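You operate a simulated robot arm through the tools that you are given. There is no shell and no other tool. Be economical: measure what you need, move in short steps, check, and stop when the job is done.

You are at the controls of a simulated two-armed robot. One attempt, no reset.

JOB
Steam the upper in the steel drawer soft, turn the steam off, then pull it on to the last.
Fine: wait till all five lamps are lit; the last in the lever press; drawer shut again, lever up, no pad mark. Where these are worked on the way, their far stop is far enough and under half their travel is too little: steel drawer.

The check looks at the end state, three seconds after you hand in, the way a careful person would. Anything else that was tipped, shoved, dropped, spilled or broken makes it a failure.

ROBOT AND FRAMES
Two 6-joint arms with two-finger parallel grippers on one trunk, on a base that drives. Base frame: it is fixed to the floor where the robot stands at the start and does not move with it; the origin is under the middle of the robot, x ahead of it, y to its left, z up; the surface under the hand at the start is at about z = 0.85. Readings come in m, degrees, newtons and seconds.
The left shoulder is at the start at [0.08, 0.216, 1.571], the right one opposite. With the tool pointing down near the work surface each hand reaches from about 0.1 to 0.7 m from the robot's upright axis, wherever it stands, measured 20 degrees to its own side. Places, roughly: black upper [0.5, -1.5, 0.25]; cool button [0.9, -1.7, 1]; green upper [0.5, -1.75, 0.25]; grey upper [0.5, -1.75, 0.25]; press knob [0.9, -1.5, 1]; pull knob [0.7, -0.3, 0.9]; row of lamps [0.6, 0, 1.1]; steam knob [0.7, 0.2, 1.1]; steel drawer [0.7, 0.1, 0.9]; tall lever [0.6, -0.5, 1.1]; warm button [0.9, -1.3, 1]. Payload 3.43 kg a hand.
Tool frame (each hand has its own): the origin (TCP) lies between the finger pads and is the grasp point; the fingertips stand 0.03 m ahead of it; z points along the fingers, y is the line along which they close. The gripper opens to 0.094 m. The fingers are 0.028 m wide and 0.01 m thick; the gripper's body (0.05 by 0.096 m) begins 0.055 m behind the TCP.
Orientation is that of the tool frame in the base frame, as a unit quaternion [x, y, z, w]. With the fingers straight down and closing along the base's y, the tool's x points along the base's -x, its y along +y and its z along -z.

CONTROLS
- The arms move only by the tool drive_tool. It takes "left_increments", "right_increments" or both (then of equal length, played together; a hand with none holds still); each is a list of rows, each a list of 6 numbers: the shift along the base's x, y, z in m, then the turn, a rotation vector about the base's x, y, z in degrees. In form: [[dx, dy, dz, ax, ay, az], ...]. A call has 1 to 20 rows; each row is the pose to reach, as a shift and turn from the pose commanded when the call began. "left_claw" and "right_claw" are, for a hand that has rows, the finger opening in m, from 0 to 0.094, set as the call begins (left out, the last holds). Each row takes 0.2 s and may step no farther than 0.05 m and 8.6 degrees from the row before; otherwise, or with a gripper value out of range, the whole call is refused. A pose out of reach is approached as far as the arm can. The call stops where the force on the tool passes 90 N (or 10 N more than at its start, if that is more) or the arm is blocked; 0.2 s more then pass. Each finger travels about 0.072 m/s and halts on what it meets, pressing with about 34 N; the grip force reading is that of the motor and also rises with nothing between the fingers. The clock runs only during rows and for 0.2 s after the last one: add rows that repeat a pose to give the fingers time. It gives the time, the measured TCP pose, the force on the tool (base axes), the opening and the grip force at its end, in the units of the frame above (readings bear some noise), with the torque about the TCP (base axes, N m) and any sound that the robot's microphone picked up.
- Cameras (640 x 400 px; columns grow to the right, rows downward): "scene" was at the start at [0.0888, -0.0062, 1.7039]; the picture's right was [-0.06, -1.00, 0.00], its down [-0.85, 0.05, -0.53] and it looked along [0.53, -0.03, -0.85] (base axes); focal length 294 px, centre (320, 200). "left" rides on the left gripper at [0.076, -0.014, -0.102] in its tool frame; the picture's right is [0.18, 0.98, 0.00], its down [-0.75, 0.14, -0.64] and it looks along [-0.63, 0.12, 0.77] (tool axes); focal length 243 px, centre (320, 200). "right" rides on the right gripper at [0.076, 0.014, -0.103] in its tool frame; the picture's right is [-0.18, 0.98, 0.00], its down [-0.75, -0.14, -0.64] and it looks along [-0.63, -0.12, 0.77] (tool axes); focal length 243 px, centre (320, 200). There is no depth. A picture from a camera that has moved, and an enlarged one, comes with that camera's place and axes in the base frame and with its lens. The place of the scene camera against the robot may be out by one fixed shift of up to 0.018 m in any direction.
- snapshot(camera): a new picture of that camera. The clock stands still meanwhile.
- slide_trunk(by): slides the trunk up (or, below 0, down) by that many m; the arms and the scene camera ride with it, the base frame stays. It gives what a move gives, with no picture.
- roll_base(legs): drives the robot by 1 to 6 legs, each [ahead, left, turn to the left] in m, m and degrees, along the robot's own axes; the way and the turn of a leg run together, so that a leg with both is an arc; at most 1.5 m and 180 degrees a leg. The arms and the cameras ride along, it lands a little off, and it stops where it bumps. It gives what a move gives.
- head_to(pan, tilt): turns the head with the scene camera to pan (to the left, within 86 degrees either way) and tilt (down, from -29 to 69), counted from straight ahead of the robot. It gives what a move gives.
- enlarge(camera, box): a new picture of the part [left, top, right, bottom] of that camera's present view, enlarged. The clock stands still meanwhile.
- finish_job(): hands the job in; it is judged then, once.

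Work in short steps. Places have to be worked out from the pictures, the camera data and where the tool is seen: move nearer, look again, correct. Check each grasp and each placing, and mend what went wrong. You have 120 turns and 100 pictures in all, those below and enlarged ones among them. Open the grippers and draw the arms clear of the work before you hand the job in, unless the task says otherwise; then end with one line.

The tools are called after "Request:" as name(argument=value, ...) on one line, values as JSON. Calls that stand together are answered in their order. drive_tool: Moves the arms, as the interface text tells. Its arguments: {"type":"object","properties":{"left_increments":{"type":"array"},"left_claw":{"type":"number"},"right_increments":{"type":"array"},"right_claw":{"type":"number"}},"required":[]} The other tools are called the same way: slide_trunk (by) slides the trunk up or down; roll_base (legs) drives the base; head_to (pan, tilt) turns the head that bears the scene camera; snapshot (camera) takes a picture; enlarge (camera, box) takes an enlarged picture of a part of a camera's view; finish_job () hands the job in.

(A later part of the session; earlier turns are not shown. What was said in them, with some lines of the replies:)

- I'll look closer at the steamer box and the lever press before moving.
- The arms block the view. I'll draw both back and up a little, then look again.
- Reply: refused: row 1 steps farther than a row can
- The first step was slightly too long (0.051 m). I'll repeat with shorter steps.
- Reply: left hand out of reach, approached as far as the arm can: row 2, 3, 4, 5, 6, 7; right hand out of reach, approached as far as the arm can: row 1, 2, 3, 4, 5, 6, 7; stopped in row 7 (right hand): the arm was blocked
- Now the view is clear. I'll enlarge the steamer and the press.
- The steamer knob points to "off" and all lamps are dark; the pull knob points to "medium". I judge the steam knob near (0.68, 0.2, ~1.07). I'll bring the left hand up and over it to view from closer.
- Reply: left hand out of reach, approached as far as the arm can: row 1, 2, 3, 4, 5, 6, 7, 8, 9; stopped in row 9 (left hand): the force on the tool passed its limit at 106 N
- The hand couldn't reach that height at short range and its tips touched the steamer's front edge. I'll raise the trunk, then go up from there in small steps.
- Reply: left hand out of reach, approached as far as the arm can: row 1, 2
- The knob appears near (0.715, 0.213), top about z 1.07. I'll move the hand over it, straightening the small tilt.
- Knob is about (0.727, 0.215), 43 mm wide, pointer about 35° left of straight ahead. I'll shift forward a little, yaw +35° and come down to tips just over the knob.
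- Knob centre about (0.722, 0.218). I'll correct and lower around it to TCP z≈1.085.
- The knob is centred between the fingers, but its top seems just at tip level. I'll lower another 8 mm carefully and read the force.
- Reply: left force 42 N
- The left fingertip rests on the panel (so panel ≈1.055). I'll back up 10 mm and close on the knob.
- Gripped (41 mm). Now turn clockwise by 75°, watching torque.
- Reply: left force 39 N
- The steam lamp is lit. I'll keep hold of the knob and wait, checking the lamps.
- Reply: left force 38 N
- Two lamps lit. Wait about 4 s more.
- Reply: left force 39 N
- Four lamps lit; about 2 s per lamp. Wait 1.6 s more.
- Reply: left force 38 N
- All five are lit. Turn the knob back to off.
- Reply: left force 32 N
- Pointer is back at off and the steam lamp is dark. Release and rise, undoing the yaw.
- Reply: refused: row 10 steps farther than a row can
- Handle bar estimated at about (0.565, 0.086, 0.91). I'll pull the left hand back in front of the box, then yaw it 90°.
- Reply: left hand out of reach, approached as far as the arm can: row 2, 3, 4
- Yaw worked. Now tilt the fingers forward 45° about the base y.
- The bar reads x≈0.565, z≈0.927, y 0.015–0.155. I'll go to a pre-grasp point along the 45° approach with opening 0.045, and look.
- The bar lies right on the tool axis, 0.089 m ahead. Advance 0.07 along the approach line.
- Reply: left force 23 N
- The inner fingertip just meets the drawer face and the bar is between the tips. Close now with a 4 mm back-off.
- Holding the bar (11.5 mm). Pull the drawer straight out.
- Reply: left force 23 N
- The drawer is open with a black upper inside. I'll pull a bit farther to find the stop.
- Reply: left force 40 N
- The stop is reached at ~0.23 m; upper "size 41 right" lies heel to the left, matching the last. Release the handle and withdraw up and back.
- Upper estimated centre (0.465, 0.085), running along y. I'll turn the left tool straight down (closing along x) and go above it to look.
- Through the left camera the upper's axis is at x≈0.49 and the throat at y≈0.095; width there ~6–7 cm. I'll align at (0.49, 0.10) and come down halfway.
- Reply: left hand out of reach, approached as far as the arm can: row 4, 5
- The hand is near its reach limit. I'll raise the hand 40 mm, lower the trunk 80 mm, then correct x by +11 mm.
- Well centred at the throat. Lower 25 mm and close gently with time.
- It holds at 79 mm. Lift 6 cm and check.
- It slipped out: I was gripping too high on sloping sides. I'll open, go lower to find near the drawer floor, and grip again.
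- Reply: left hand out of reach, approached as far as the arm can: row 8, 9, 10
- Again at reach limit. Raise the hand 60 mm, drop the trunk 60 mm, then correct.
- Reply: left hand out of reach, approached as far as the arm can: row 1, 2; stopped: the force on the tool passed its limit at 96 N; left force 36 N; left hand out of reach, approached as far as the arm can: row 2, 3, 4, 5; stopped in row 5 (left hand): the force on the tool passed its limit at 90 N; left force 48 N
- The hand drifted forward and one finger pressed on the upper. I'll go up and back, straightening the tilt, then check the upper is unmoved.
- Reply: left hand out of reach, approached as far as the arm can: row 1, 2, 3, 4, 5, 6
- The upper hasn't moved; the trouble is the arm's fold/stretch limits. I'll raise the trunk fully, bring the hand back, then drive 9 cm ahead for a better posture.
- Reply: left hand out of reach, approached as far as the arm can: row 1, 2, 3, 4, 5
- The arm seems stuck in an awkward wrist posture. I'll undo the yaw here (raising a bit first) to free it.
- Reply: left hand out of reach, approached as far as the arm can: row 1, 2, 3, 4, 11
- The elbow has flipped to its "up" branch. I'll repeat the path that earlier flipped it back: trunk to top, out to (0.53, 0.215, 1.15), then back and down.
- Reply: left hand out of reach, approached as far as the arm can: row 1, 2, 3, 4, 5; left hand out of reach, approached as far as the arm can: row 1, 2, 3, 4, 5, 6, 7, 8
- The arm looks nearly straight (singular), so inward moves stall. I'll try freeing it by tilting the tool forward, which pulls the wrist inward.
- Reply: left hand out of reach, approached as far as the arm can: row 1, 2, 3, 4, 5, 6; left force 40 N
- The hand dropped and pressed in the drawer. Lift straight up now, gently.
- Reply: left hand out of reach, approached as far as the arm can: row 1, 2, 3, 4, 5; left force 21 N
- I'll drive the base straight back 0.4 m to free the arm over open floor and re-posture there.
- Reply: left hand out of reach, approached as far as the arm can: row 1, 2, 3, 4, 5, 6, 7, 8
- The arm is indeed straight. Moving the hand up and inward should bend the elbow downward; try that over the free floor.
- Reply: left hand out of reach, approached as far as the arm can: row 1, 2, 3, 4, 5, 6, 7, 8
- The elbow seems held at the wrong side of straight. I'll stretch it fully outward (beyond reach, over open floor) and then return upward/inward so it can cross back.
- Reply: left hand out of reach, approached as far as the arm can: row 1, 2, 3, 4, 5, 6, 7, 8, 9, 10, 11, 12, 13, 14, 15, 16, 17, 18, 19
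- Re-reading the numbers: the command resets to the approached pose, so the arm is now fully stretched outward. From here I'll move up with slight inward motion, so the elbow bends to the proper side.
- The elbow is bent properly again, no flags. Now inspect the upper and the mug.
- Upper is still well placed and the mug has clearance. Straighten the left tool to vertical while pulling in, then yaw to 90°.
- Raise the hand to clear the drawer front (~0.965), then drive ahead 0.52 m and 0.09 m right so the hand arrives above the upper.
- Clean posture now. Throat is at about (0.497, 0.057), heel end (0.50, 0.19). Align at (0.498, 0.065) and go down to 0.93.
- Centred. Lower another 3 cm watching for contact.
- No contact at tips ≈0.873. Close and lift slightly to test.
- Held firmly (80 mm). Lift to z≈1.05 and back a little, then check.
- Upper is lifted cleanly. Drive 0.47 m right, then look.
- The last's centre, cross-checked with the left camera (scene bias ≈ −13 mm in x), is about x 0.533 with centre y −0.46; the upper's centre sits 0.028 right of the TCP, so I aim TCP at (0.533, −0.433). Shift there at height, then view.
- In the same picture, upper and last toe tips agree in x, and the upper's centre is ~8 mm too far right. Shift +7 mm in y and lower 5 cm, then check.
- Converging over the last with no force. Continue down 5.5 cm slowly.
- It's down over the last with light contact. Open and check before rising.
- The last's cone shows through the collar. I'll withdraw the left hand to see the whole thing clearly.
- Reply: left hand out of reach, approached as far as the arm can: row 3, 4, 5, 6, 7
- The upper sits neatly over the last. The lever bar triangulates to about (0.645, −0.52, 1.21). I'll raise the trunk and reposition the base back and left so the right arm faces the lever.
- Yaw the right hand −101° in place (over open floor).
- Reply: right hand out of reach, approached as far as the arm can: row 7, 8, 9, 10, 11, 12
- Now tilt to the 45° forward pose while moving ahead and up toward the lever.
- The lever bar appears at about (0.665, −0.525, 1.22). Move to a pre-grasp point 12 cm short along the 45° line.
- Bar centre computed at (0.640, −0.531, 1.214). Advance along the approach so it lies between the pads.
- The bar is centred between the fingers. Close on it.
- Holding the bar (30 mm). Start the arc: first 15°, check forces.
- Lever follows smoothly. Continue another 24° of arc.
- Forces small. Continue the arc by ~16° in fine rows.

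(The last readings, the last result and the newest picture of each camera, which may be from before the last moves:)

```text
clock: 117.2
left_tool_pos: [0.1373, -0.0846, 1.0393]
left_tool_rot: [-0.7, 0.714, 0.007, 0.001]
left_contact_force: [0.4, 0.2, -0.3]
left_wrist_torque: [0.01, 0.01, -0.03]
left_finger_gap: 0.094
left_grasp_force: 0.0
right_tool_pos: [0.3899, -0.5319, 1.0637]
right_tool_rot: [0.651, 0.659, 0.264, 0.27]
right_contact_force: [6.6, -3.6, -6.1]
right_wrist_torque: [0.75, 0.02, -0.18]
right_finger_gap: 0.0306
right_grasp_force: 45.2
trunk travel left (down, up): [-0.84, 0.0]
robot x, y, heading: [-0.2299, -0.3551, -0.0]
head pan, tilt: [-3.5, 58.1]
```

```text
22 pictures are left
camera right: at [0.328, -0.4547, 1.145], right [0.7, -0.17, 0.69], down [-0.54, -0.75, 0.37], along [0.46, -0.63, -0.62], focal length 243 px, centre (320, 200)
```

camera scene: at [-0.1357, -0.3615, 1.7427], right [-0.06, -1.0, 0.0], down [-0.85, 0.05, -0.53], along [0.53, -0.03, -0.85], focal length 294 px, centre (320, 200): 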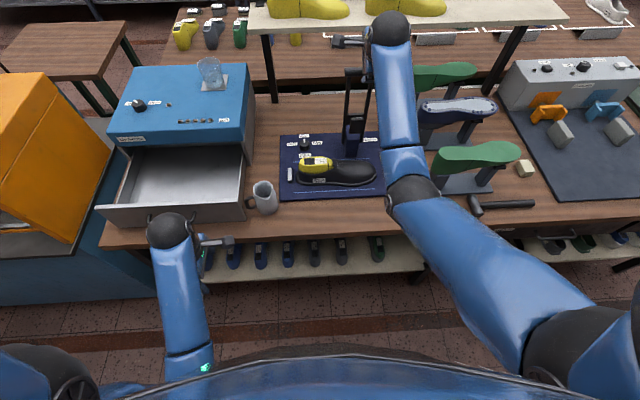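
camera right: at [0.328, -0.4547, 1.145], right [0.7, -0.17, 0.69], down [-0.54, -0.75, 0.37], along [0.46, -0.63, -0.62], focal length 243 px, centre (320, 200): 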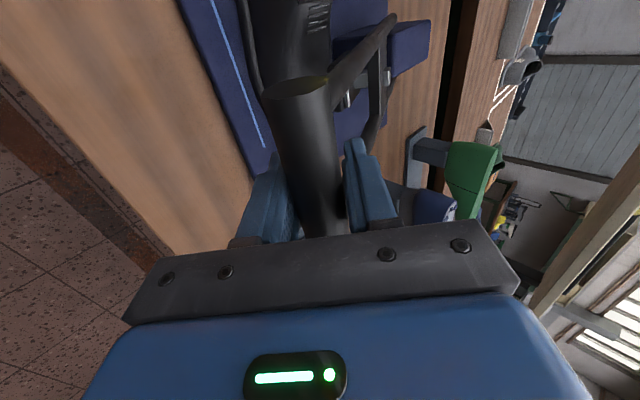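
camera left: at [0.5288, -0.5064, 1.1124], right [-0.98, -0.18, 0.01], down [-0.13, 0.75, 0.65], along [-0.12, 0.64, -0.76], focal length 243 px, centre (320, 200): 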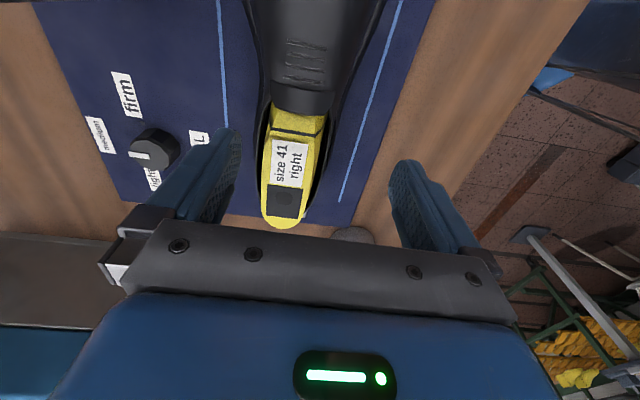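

Still light. Another ~12°.

Request:
drive_tool(right_increments=[[-0.01, 0, -0.0195, 0, 0, 0], [-0.019, 0, -0.0395, 0, 0, 0], [-0.027, 0, -0.06, 0, 0, 0]])

Request:
enlarge(camera="scene", box=[250, 80, 420, 230])

```text
clock: 118.0
left_tool_pos: [0.1391, -0.0834, 1.0393]
left_tool_rot: [-0.701, 0.714, 0.006, -0.001]
left_contact_force: [-0.6, -0.8, -0.2]
left_wrist_torque: [-0.02, -0.02, -0.02]
left_finger_gap: 0.0939
left_grasp_force: 0.0
right_tool_pos: [0.3668, -0.5324, 1.0056]
right_tool_rot: [0.651, 0.657, 0.266, 0.272]
right_contact_force: [17.1, 0.9, -0.7]
right_wrist_torque: [0.58, -0.18, -0.54]
right_finger_gap: 0.0302
right_grasp_force: 45.1
trunk travel left (down, up): [-0.84, 0.0]
robot x, y, heading: [-0.2265, -0.3541, 0.2]
head pan, tilt: [-3.5, 58.1]
```

```text
2.67 times, centred on (335, 155) of scene
camera zoom: at [-0.1309, -0.3611, 1.7426], right [-0.06, -1.0, 0.0], down [-0.85, 0.05, -0.53], along [0.52, -0.03, -0.85], focal length 784 px, centre (280, 320)
```

zoom: 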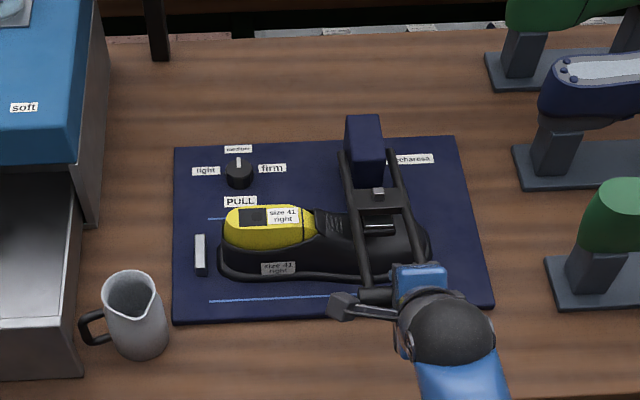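

The pad is nearly on the vamp. Ease further down, letting x relax slightly.

Request:
drive_tool(right_increments=[[0.003, 0, -0.012, 0, 0, 0], [0.003, 0, -0.024, 0, 0, 0], [0.003, 0, -0.036, 0, 0, 0], [0.004, 0, -0.048, 0, 0, 0]])

Request:
enlarge(camera="scene", box=[250, 80, 420, 230])

```text
clock: 119.0
left_tool_pos: [0.1355, -0.0856, 1.0398]
left_tool_rot: [-0.7, 0.714, 0.006, 0.001]
left_contact_force: [-0.4, -0.7, -0.6]
left_wrist_torque: [-0.03, -0.01, 0.01]
left_finger_gap: 0.0941
left_grasp_force: 0.1
right_tool_pos: [0.3617, -0.5315, 0.9536]
right_tool_rot: [0.653, 0.659, 0.262, 0.268]
right_contact_force: [-18.0, -2.3, -1.4]
right_wrist_torque: [0.74, -0.37, -0.25]
right_finger_gap: 0.0305
right_grasp_force: 45.1
trunk travel left (down, up): [-0.84, 0.0]
robot x, y, heading: [-0.2231, -0.3521, 0.2]
head pan, tilt: [-3.5, 58.1]
```

```text
2.67 times, centred on (335, 155) of scene
camera zoom: at [-0.1377, -0.3624, 1.7426], right [-0.06, -1.0, 0.0], down [-0.85, 0.05, -0.53], along [0.53, -0.03, -0.85], focal length 784 px, centre (280, 320)
```

zoom: 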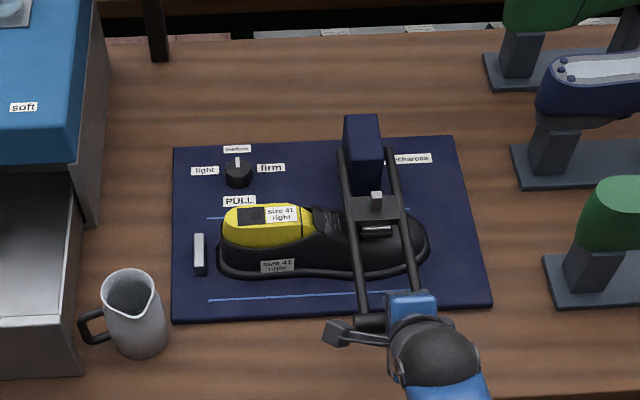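

Not yet at the stop. Continue down in small rows.

Request:
drive_tool(right_increments=[[-0.004, 0, -0.01, 0, 0, 0], [-0.004, 0, -0.02, 0, 0, 0], [-0.003, 0, -0.03, 0, 0, 0], [-0.003, 0, -0.04, 0, 0, 0]])

Request:
enlarge(camera="scene", box=[250, 80, 420, 230])

```text
clock: 120.0
left_tool_pos: [0.1391, -0.0834, 1.0396]
left_tool_rot: [-0.701, 0.714, 0.006, 0.0]
left_contact_force: [0.7, -0.2, -0.4]
left_wrist_torque: [0.01, -0.02, -0.02]
left_finger_gap: 0.0939
left_grasp_force: 0.1
right_tool_pos: [0.3719, -0.5283, 0.925]
right_tool_rot: [0.647, 0.656, 0.273, 0.277]
right_contact_force: [16.7, -2.4, 36.9]
right_wrist_torque: [0.47, 0.67, -0.16]
right_finger_gap: 0.0366
right_grasp_force: 19.2
trunk travel left (down, up): [-0.84, 0.0]
robot x, y, heading: [-0.2266, -0.3536, -0.0]
head pan, tilt: [-3.5, 58.1]
```

```text
2.67 times, centred on (335, 155) of scene
camera zoom: at [-0.1324, -0.3595, 1.7429], right [-0.06, -1.0, 0.0], down [-0.85, 0.05, -0.53], along [0.53, -0.03, -0.85], focal length 784 px, centre (280, 320)
```

zoom: 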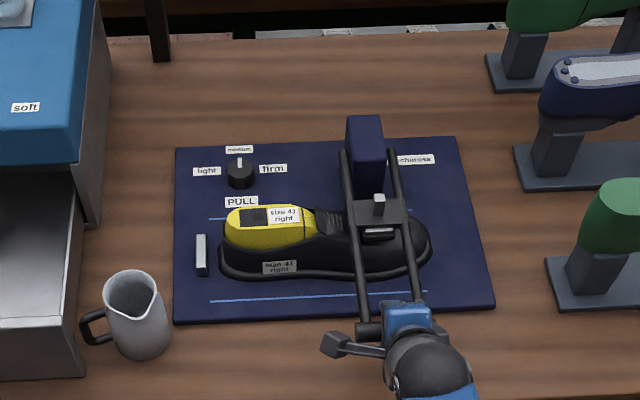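

There's a firm stop (37 N up). Hold briefly with 8 mm more command to be sure of the far stop.

Request:
drive_tool(right_increments=[[0.004, 0, -0.004, 0, 0, 0], [0.005, 0, -0.008, 0, 0, 0], [0.005, 0, -0.008, 0, 0, 0], [0.005, 0, -0.008, 0, 0, 0]])

```text
clock: 121.0
left_tool_pos: [0.1356, -0.0823, 1.0402]
left_tool_rot: [-0.7, 0.714, 0.005, 0.001]
left_contact_force: [-0.4, 0.3, -0.7]
left_wrist_torque: [-0.01, -0.01, 0.0]
left_finger_gap: 0.0941
left_grasp_force: 0.1
right_tool_pos: [0.3748, -0.5274, 0.9214]
right_tool_rot: [0.647, 0.655, 0.276, 0.278]
right_contact_force: [19.4, 2.3, 41.0]
right_wrist_torque: [0.47, 1.07, 0.04]
right_finger_gap: 0.0396
right_grasp_force: 21.8
trunk travel left (down, up): [-0.84, 0.0]
robot x, y, heading: [-0.2257, -0.3562, -0.1]
head pan, tilt: [-3.5, 58.1]
```

At the far stop. Now swing the lever back up along the same arc, first half.

Request:
drive_tool(right_increments=[[-0.0047, 0, 0.0206, 0, 0, 0], [-0.0042, 0, 0.048, 0, 0, 0], [-0.0037, 0, 0.0706, 0, 0, 0], [-0.0032, 0, 0.096, 0, 0, 0], [0.0073, 0, 0.1256, 0, 0, 0], [0.021, 0, 0.156, 0, 0, 0], [0.0363, 0, 0.1776, 0, 0, 0], [0.0553, 0, 0.2026, 0, 0, 0], [0.075, 0, 0.225, 0, 0, 0]])

```text
clock: 123.0
left_tool_pos: [0.1366, -0.0865, 1.0396]
left_tool_rot: [-0.701, 0.713, 0.006, 0.001]
left_contact_force: [0.1, 0.4, 0.2]
left_wrist_torque: [-0.01, 0.0, 0.0]
left_finger_gap: 0.0938
left_grasp_force: 0.1
right_tool_pos: [0.443, -0.5297, 1.1388]
right_tool_rot: [0.651, 0.657, 0.266, 0.272]
right_contact_force: [-3.9, -2.9, 2.4]
right_wrist_torque: [0.6, -0.15, -0.64]
right_finger_gap: 0.0306
right_grasp_force: 45.3
trunk travel left (down, up): [-0.84, 0.0]
robot x, y, heading: [-0.2256, -0.3571, -0.1]
head pan, tilt: [-3.5, 58.1]
```

Still holding the bar with small forces. Second half up to the original position.

Request:
drive_tool(right_increments=[[0.0183, 0, 0.0146, 0, 0, 0], [0.0413, 0, 0.0316, 0, 0, 0], [0.0613, 0, 0.0446, 0, 0, 0], [0.086, 0, 0.0576, 0, 0, 0], [0.111, 0, 0.067, 0, 0, 0], [0.1313, 0, 0.0726, 0, 0, 0], [0.1533, 0, 0.0776, 0, 0, 0], [0.173, 0, 0.0816, 0, 0, 0], [0.192, 0, 0.085, 0, 0, 0], [0.192, 0, 0.085, 0, 0, 0]])

Request:
enlarge(camera="scene", box=[250, 60, 420, 210])

```text
clock: 125.2
left_tool_pos: [0.1395, -0.0836, 1.0377]
left_tool_rot: [-0.701, 0.713, 0.007, 0.0]
left_contact_force: [0.9, -0.5, 0.7]
left_wrist_torque: [0.0, 0.0, -0.03]
left_finger_gap: 0.094
left_grasp_force: 0.2
right_tool_pos: [0.6372, -0.5307, 1.2179]
right_tool_rot: [0.651, 0.659, 0.265, 0.268]
right_contact_force: [3.4, 5.6, -15.9]
right_wrist_torque: [0.44, -0.29, -0.75]
right_finger_gap: 0.0302
right_grasp_force: 44.6
trunk travel left (down, up): [-0.84, 0.0]
robot x, y, heading: [-0.2256, -0.3527, -0.3]
head pan, tilt: [-3.5, 58.1]
```

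```text
2.67 times, centred on (335, 135) of scene
camera zoom: at [-0.1306, -0.3606, 1.7422], right [-0.06, -1.0, 0.0], down [-0.85, 0.05, -0.53], along [0.52, -0.03, -0.85], focal length 784 px, centre (280, 373)
```

zoom: 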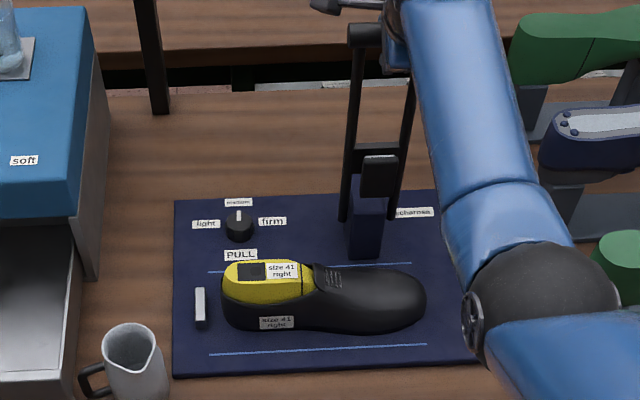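

The upper is now snug on the last (flange tucked), no mark seen, lever up. Release the bar and back out along the approach line.

Request:
drive_tool(right_increments=[[0, 0, 0, 0, 0, 0], [0, 0, 0, 0, 0, 0], [0, 0, 0, 0, 0, 0], [0, 0, 0, 0, 0, 0], [-0.025, 0, 0.025, 0, 0, 0], [-0.055, 0, 0.055, 0, 0, 0], [-0.09, 0, 0.08, 0, 0, 0], [-0.13, 0, 0.08, 0, 0, 0], [-0.17, 0, 0.07, 0, 0, 0], [-0.21, 0, 0.05, 0, 0, 0], [-0.25, 0, 0.03, 0, 0, 0], [-0.29, 0, 0.0, 0, 0, 0], [-0.33, 0, -0.03, 0, 0, 0], [-0.36, 0, -0.06, 0, 0, 0]], right_claw=0.08)

Request:
snapshot(camera="scene")

Request:
enlarge(camera="scene", box=[260, 50, 410, 210])

```text
clock: 128.2
left_tool_pos: [0.1347, -0.0845, 1.0401]
left_tool_rot: [-0.7, 0.714, 0.004, 0.001]
left_contact_force: [0.0, -0.3, 0.6]
left_wrist_torque: [0.0, 0.0, 0.0]
left_finger_gap: 0.094
left_grasp_force: 0.1
right_tool_pos: [0.2743, -0.5327, 1.1602]
right_tool_rot: [0.65, 0.658, 0.267, 0.271]
right_contact_force: [0.1, -0.6, -0.2]
right_wrist_torque: [-0.02, -0.02, -0.01]
right_finger_gap: 0.0798
right_grasp_force: 0.1
trunk travel left (down, up): [-0.84, 0.0]
robot x, y, heading: [-0.2221, -0.3583, -0.0]
head pan, tilt: [-3.5, 58.1]
```

```text
17 pictures are left
camera scene: at [-0.1379, -0.3617, 1.7429], right [-0.06, -1.0, 0.0], down [-0.85, 0.05, -0.53], along [0.53, -0.03, -0.85], focal length 294 px, centre (320, 200)
```

scene: 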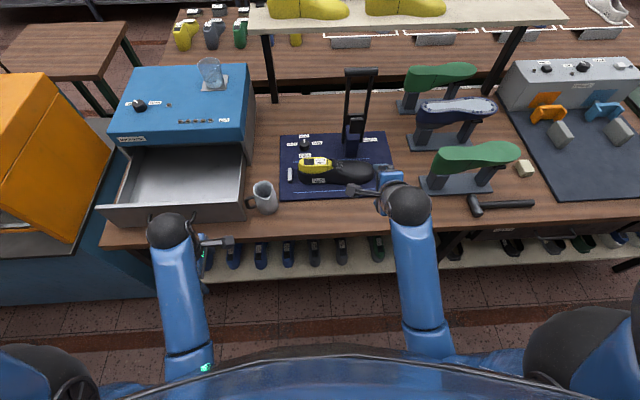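

```text
2.50 times, centred on (335, 130) of scene
camera zoom: at [-0.1379, -0.3617, 1.7429], right [-0.06, -1.0, 0.0], down [-0.85, 0.05, -0.53], along [0.53, -0.03, -0.85], focal length 735 px, centre (282, 375)
```

zoom: 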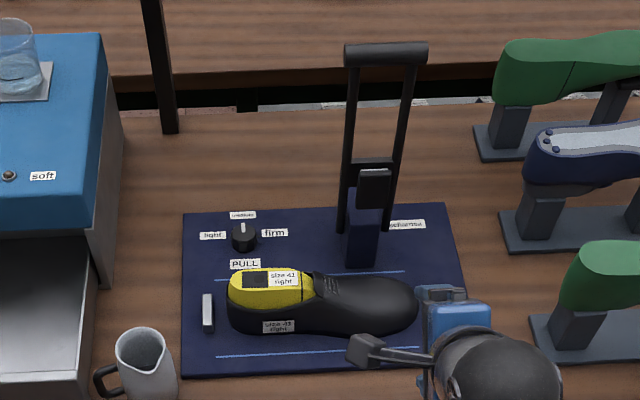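

All good there. Now to shut the drawer: move the base 0.2 m left and 0.08 m ahead, then tilt the left tool 45° forward as when I opened it.

Request:
roll_base(legs=[[0.06, 0.19, 0]])

Request:
drive_tool(left_increments=[[-0.01, 0, 0, 0, -8, 0], [-0.01, 0, 0, 0, -16, 0], [-0.01, 0, 0, 0, -24, 0], [-0.01, 0, 0, 0, -32, 0], [-0.01, 0, 0, 0, -40, 0], [-0.01, 0, 0, 0, -45, 0]], left_claw=0.05)

Request:
snapshot(camera="left")

```text
clock: 129.8
left_tool_pos: [0.1945, 0.103, 1.0392]
left_tool_rot: [-0.701, 0.714, 0.007, 0.002]
left_contact_force: [-0.6, -0.3, 0.0]
left_wrist_torque: [-0.02, 0.0, -0.04]
left_finger_gap: 0.0943
left_grasp_force: 0.2
right_tool_pos: [0.3349, -0.3467, 1.1582]
right_tool_rot: [0.652, 0.656, 0.268, 0.269]
right_contact_force: [0.0, -0.5, -0.5]
right_wrist_torque: [0.05, 0.01, 0.07]
right_finger_gap: 0.0802
right_grasp_force: 0.1
trunk travel left (down, up): [-0.84, 0.0]
robot x, y, heading: [-0.1633, -0.1661, 0.0]
head pan, tilt: [-3.5, 58.1]
```

```text
clock: 131.4
left_tool_pos: [0.2317, 0.1019, 1.0718]
left_tool_rot: [-0.606, 0.673, -0.292, 0.307]
left_contact_force: [0.1, 0.2, -0.3]
left_wrist_torque: [0.0, 0.03, -0.01]
left_finger_gap: 0.05
left_grasp_force: 0.1
right_tool_pos: [0.3361, -0.3424, 1.1603]
right_tool_rot: [0.65, 0.658, 0.266, 0.271]
right_contact_force: [0.4, -0.9, 0.0]
right_wrist_torque: [-0.01, 0.01, 0.01]
right_finger_gap: 0.08
right_grasp_force: 0.1
trunk travel left (down, up): [-0.84, 0.0]
robot x, y, heading: [-0.1643, -0.1594, -0.0]
head pan, tilt: [-3.5, 58.1]
stopped in row 6 (left hand): the arm was blocked; the commanded pose is now the measured one
```

```text
15 pictures are left
camera left: at [0.1552, 0.0267, 1.1425], right [-0.64, -0.09, -0.76], down [-0.53, 0.78, 0.35], along [0.56, 0.62, -0.54], focal length 243 px, centre (320, 200)
```

left: 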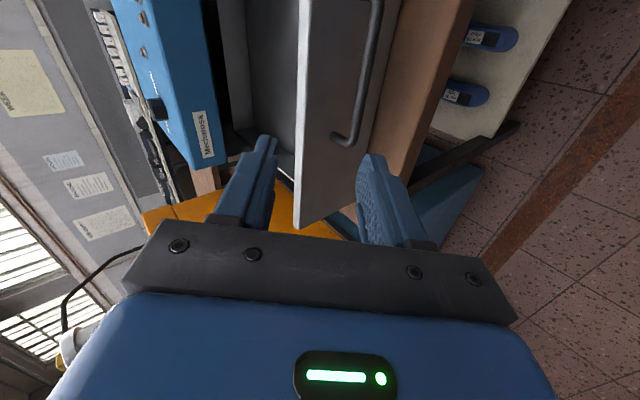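

The elbow grazed the body but the tilt (≈50°) is fine. Move to a pre-grasp point in front of the handle.

Request:
drive_tool(left_increments=[[0.02, -0.005, -0.03, 0, 0, 0], [0.035, -0.01, -0.06, 0, 0, 0], [0.044, -0.015, -0.09, 0, 0, 0], [0.044, -0.015, -0.09, 0, 0, 0]])

Request:
snapshot(camera="left")

```text
clock: 132.4
left_tool_pos: [0.2717, 0.0868, 0.979]
left_tool_rot: [-0.608, 0.671, -0.291, 0.307]
left_contact_force: [0.1, -0.2, -0.3]
left_wrist_torque: [0.01, 0.03, -0.04]
left_finger_gap: 0.0499
left_grasp_force: 0.1
right_tool_pos: [0.3353, -0.3438, 1.1588]
right_tool_rot: [0.651, 0.658, 0.266, 0.27]
right_contact_force: [-0.3, 1.2, -0.2]
right_wrist_torque: [0.0, 0.02, 0.0]
right_finger_gap: 0.0798
right_grasp_force: 0.1
trunk travel left (down, up): [-0.84, 0.0]
robot x, y, heading: [-0.1656, -0.1645, 0.1]
head pan, tilt: [-3.5, 58.1]
```

```text
14 pictures are left
camera left: at [0.1962, 0.0135, 1.0499], right [-0.64, -0.09, -0.76], down [-0.53, 0.77, 0.35], along [0.56, 0.63, -0.55], focal length 243 px, centre (320, 200)
```

left: 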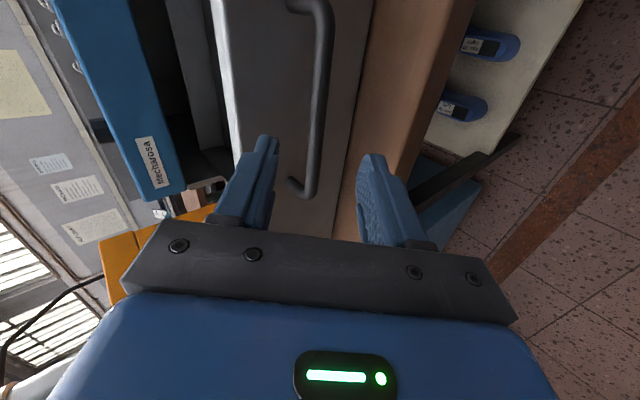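

The bar is on the axis at (0.333, 0.929). Advance 58 mm and close on it.

Request:
drive_tool(left_increments=[[0.02, 0, -0.017, 0, 0, 0], [0.035, -0.001, -0.03, 0, 0, 0], [0.044, -0.001, -0.037, 0, 0, 0], [0.044, -0.001, -0.037, 0, 0, 0]])

Request:
drive_tool(left_increments=[[0, 0, 0, 0, 0, 0], [0, 0, 0, 0, 0, 0], [0, 0, 0, 0, 0, 0], [0, 0, 0, 0, 0, 0]], left_claw=0.0)

```text
clock: 133.4
left_tool_pos: [0.3181, 0.0835, 0.9414]
left_tool_rot: [-0.607, 0.673, -0.291, 0.307]
left_contact_force: [0.4, 0.9, 1.0]
left_wrist_torque: [0.02, -0.03, 0.02]
left_finger_gap: 0.05
left_grasp_force: 0.0
right_tool_pos: [0.3358, -0.3442, 1.1577]
right_tool_rot: [0.65, 0.658, 0.266, 0.272]
right_contact_force: [-0.3, 1.1, 0.1]
right_wrist_torque: [-0.03, 0.01, 0.0]
right_finger_gap: 0.0801
right_grasp_force: 0.1
trunk travel left (down, up): [-0.84, 0.0]
robot x, y, heading: [-0.1633, -0.1641, 0.2]
head pan, tilt: [-3.5, 58.1]
```

```text
clock: 134.4
left_tool_pos: [0.3172, 0.0835, 0.9434]
left_tool_rot: [-0.608, 0.671, -0.292, 0.309]
left_contact_force: [1.2, 0.0, 17.8]
left_wrist_torque: [-1.11, -0.22, 0.93]
left_finger_gap: 0.014
left_grasp_force: 44.3
right_tool_pos: [0.3348, -0.3442, 1.1599]
right_tool_rot: [0.65, 0.658, 0.267, 0.271]
right_contact_force: [-0.7, -0.6, 0.4]
right_wrist_torque: [0.0, -0.03, 0.03]
right_finger_gap: 0.0799
right_grasp_force: 0.1
trunk travel left (down, up): [-0.84, 0.0]
robot x, y, heading: [-0.1651, -0.1674, 0.1]
head pan, tilt: [-3.5, 58.1]
```

Gripped. Push the drawer shut.

Request:
drive_tool(left_increments=[[0.02, 0, 0, 0, 0, 0], [0.04, 0, 0, 0, 0, 0], [0.06, 0, 0, 0, 0, 0], [0.08, 0, 0, 0, 0, 0], [0.1, 0, 0, 0, 0, 0], [0.12, 0, 0, 0, 0, 0], [0.14, 0, 0, 0, 0, 0], [0.16, 0, 0, 0, 0, 0], [0.18, 0, 0, 0, 0, 0], [0.2, 0, 0, 0, 0, 0], [0.215, 0, 0, 0, 0, 0], [0.225, 0, 0, 0, 0, 0], [0.233, 0, 0, 0, 0, 0], [0.238, 0, 0, 0, 0, 0]])

Request:
snapshot(camera="scene")

```text
clock: 137.4
left_tool_pos: [0.5484, 0.0834, 0.9431]
left_tool_rot: [-0.609, 0.672, -0.29, 0.306]
left_contact_force: [-23.9, -8.7, 13.7]
left_wrist_torque: [-1.14, 0.1, 0.58]
left_finger_gap: 0.014
left_grasp_force: 44.8
right_tool_pos: [0.3289, -0.345, 1.1611]
right_tool_rot: [0.649, 0.658, 0.268, 0.272]
right_contact_force: [-0.2, 0.8, 0.2]
right_wrist_torque: [0.0, -0.02, 0.0]
right_finger_gap: 0.0801
right_grasp_force: 0.1
trunk travel left (down, up): [-0.84, 0.0]
robot x, y, heading: [-0.1684, -0.1653, -0.2]
head pan, tilt: [-3.5, 58.1]
```

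```text
13 pictures are left
camera scene: at [-0.085, -0.174, 1.7432], right [-0.06, -1.0, 0.0], down [-0.84, 0.05, -0.53], along [0.53, -0.03, -0.85], focal length 294 px, centre (320, 200)
```

scene: 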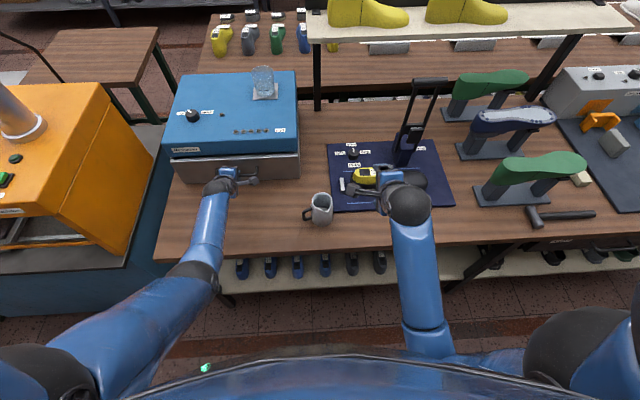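

The drawer reached its closed stop (−24 N). Open and withdraw the left hand back.

Request:
drive_tool(left_increments=[[-0.002, 0, 0, 0, 0, 0], [-0.002, 0, 0, 0, 0, 0], [-0.002, 0, 0, 0, 0, 0], [-0.02, 0, 0.015, 0, 0, 0], [-0.04, 0, 0.032, 0, 0, 0], [-0.065, 0, 0.05, 0, 0, 0], [-0.1, 0, 0.07, 0, 0, 0], [-0.14, 0, 0.08, 0, 0, 0], [-0.18, 0, 0.09, 0, 0, 0], [-0.22, 0, 0.1, 0, 0, 0]], left_claw=0.06)

Request:
roll_base(legs=[[-0.3, 0, 0]])

Request:
snapshot(camera="scene")

Request:
enlarge(camera="scene", box=[180, 20, 340, 170])

Request:
enlarge(camera="scene", box=[300, 40, 440, 180])

```text
clock: 139.6
left_tool_pos: [0.3346, 0.0891, 1.045]
left_tool_rot: [-0.609, 0.671, -0.291, 0.306]
left_contact_force: [0.5, -0.6, -0.2]
left_wrist_torque: [-0.01, 0.03, -0.01]
left_finger_gap: 0.06
left_grasp_force: 0.0
right_tool_pos: [0.3352, -0.344, 1.1595]
right_tool_rot: [0.651, 0.658, 0.266, 0.271]
right_contact_force: [-0.2, -0.3, 0.1]
right_wrist_torque: [-0.02, 0.02, 0.0]
right_finger_gap: 0.0801
right_grasp_force: 0.0
trunk travel left (down, up): [-0.84, 0.0]
robot x, y, heading: [-0.1675, -0.1662, 0.2]
head pan, tilt: [-3.5, 58.1]
```

```text
clock: 141.7
left_tool_pos: [0.0392, 0.0913, 1.041]
left_tool_rot: [-0.609, 0.672, -0.291, 0.306]
left_contact_force: [1.0, 0.1, -0.7]
left_wrist_torque: [0.03, 0.01, 0.01]
left_finger_gap: 0.0601
left_grasp_force: 0.0
right_tool_pos: [0.0422, -0.3419, 1.1582]
right_tool_rot: [0.651, 0.658, 0.265, 0.27]
right_contact_force: [0.3, -0.3, -0.7]
right_wrist_torque: [0.0, 0.01, 0.01]
right_finger_gap: 0.0799
right_grasp_force: 0.0
trunk travel left (down, up): [-0.84, 0.0]
robot x, y, heading: [-0.4641, -0.1645, 0.1]
head pan, tilt: [-3.5, 58.1]
```

```text
12 pictures are left
camera scene: at [-0.3694, -0.1711, 1.7424], right [-0.06, -1.0, 0.0], down [-0.85, 0.05, -0.53], along [0.52, -0.03, -0.85], focal length 294 px, centre (320, 200)
```

scene: 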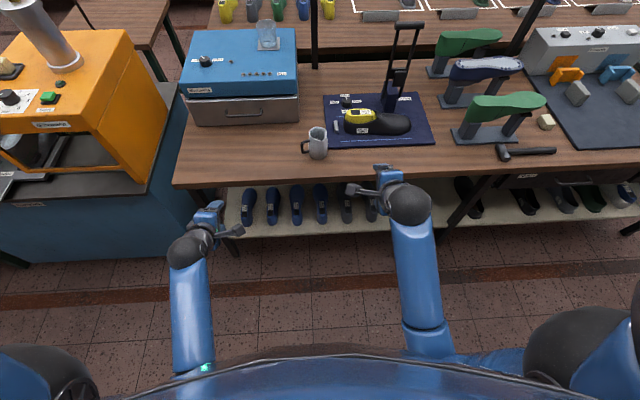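

```text
2.67 times, centred on (260, 95) of scene
camera zoom: at [-0.3694, -0.1711, 1.7424], right [-0.06, -1.0, 0.0], down [-0.85, 0.05, -0.53], along [0.52, -0.03, -0.85], focal length 784 px, centre (480, 480)
```

zoom: 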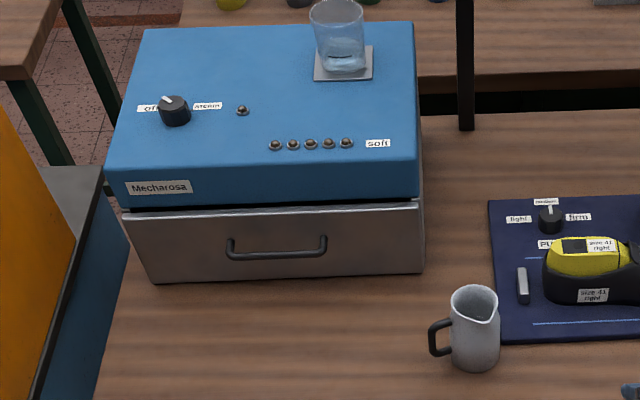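

```text
2.86 times, centred on (370, 110) of scene
camera zoom: at [-0.3694, -0.1711, 1.7424], right [-0.06, -1.0, 0.0], down [-0.85, 0.05, -0.53], along [0.52, -0.03, -0.85], focal length 840 px, centre (177, 457)
```

zoom: 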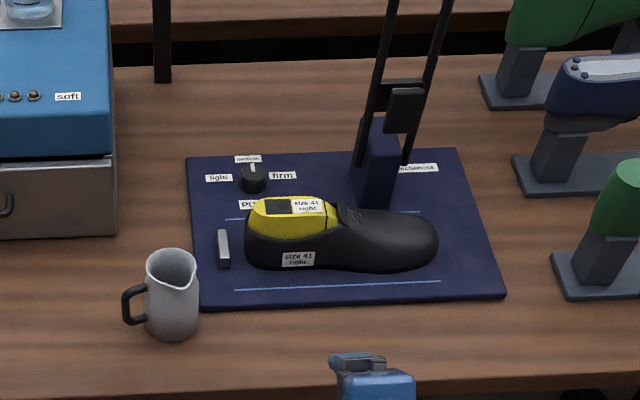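

Steam is off, the drawer is shut, the upper is snug on the last, the lever is up with no pad mark visible, and both arms are clear. Handing in.

Request:
finish_job()

```text
The job is handed in.
```

I steamed the upper until all five lamps were lit, turned the steam off, and pulled the upper on to the last in the lever press. The drawer is shut and the lever is up. I left the pull knob at medium and saw no pad mark. While I was reaching into the drawer, the left hand pressed on the upper twice (about 90 N and 40 N); it shifted slightly but showed no visible damage.
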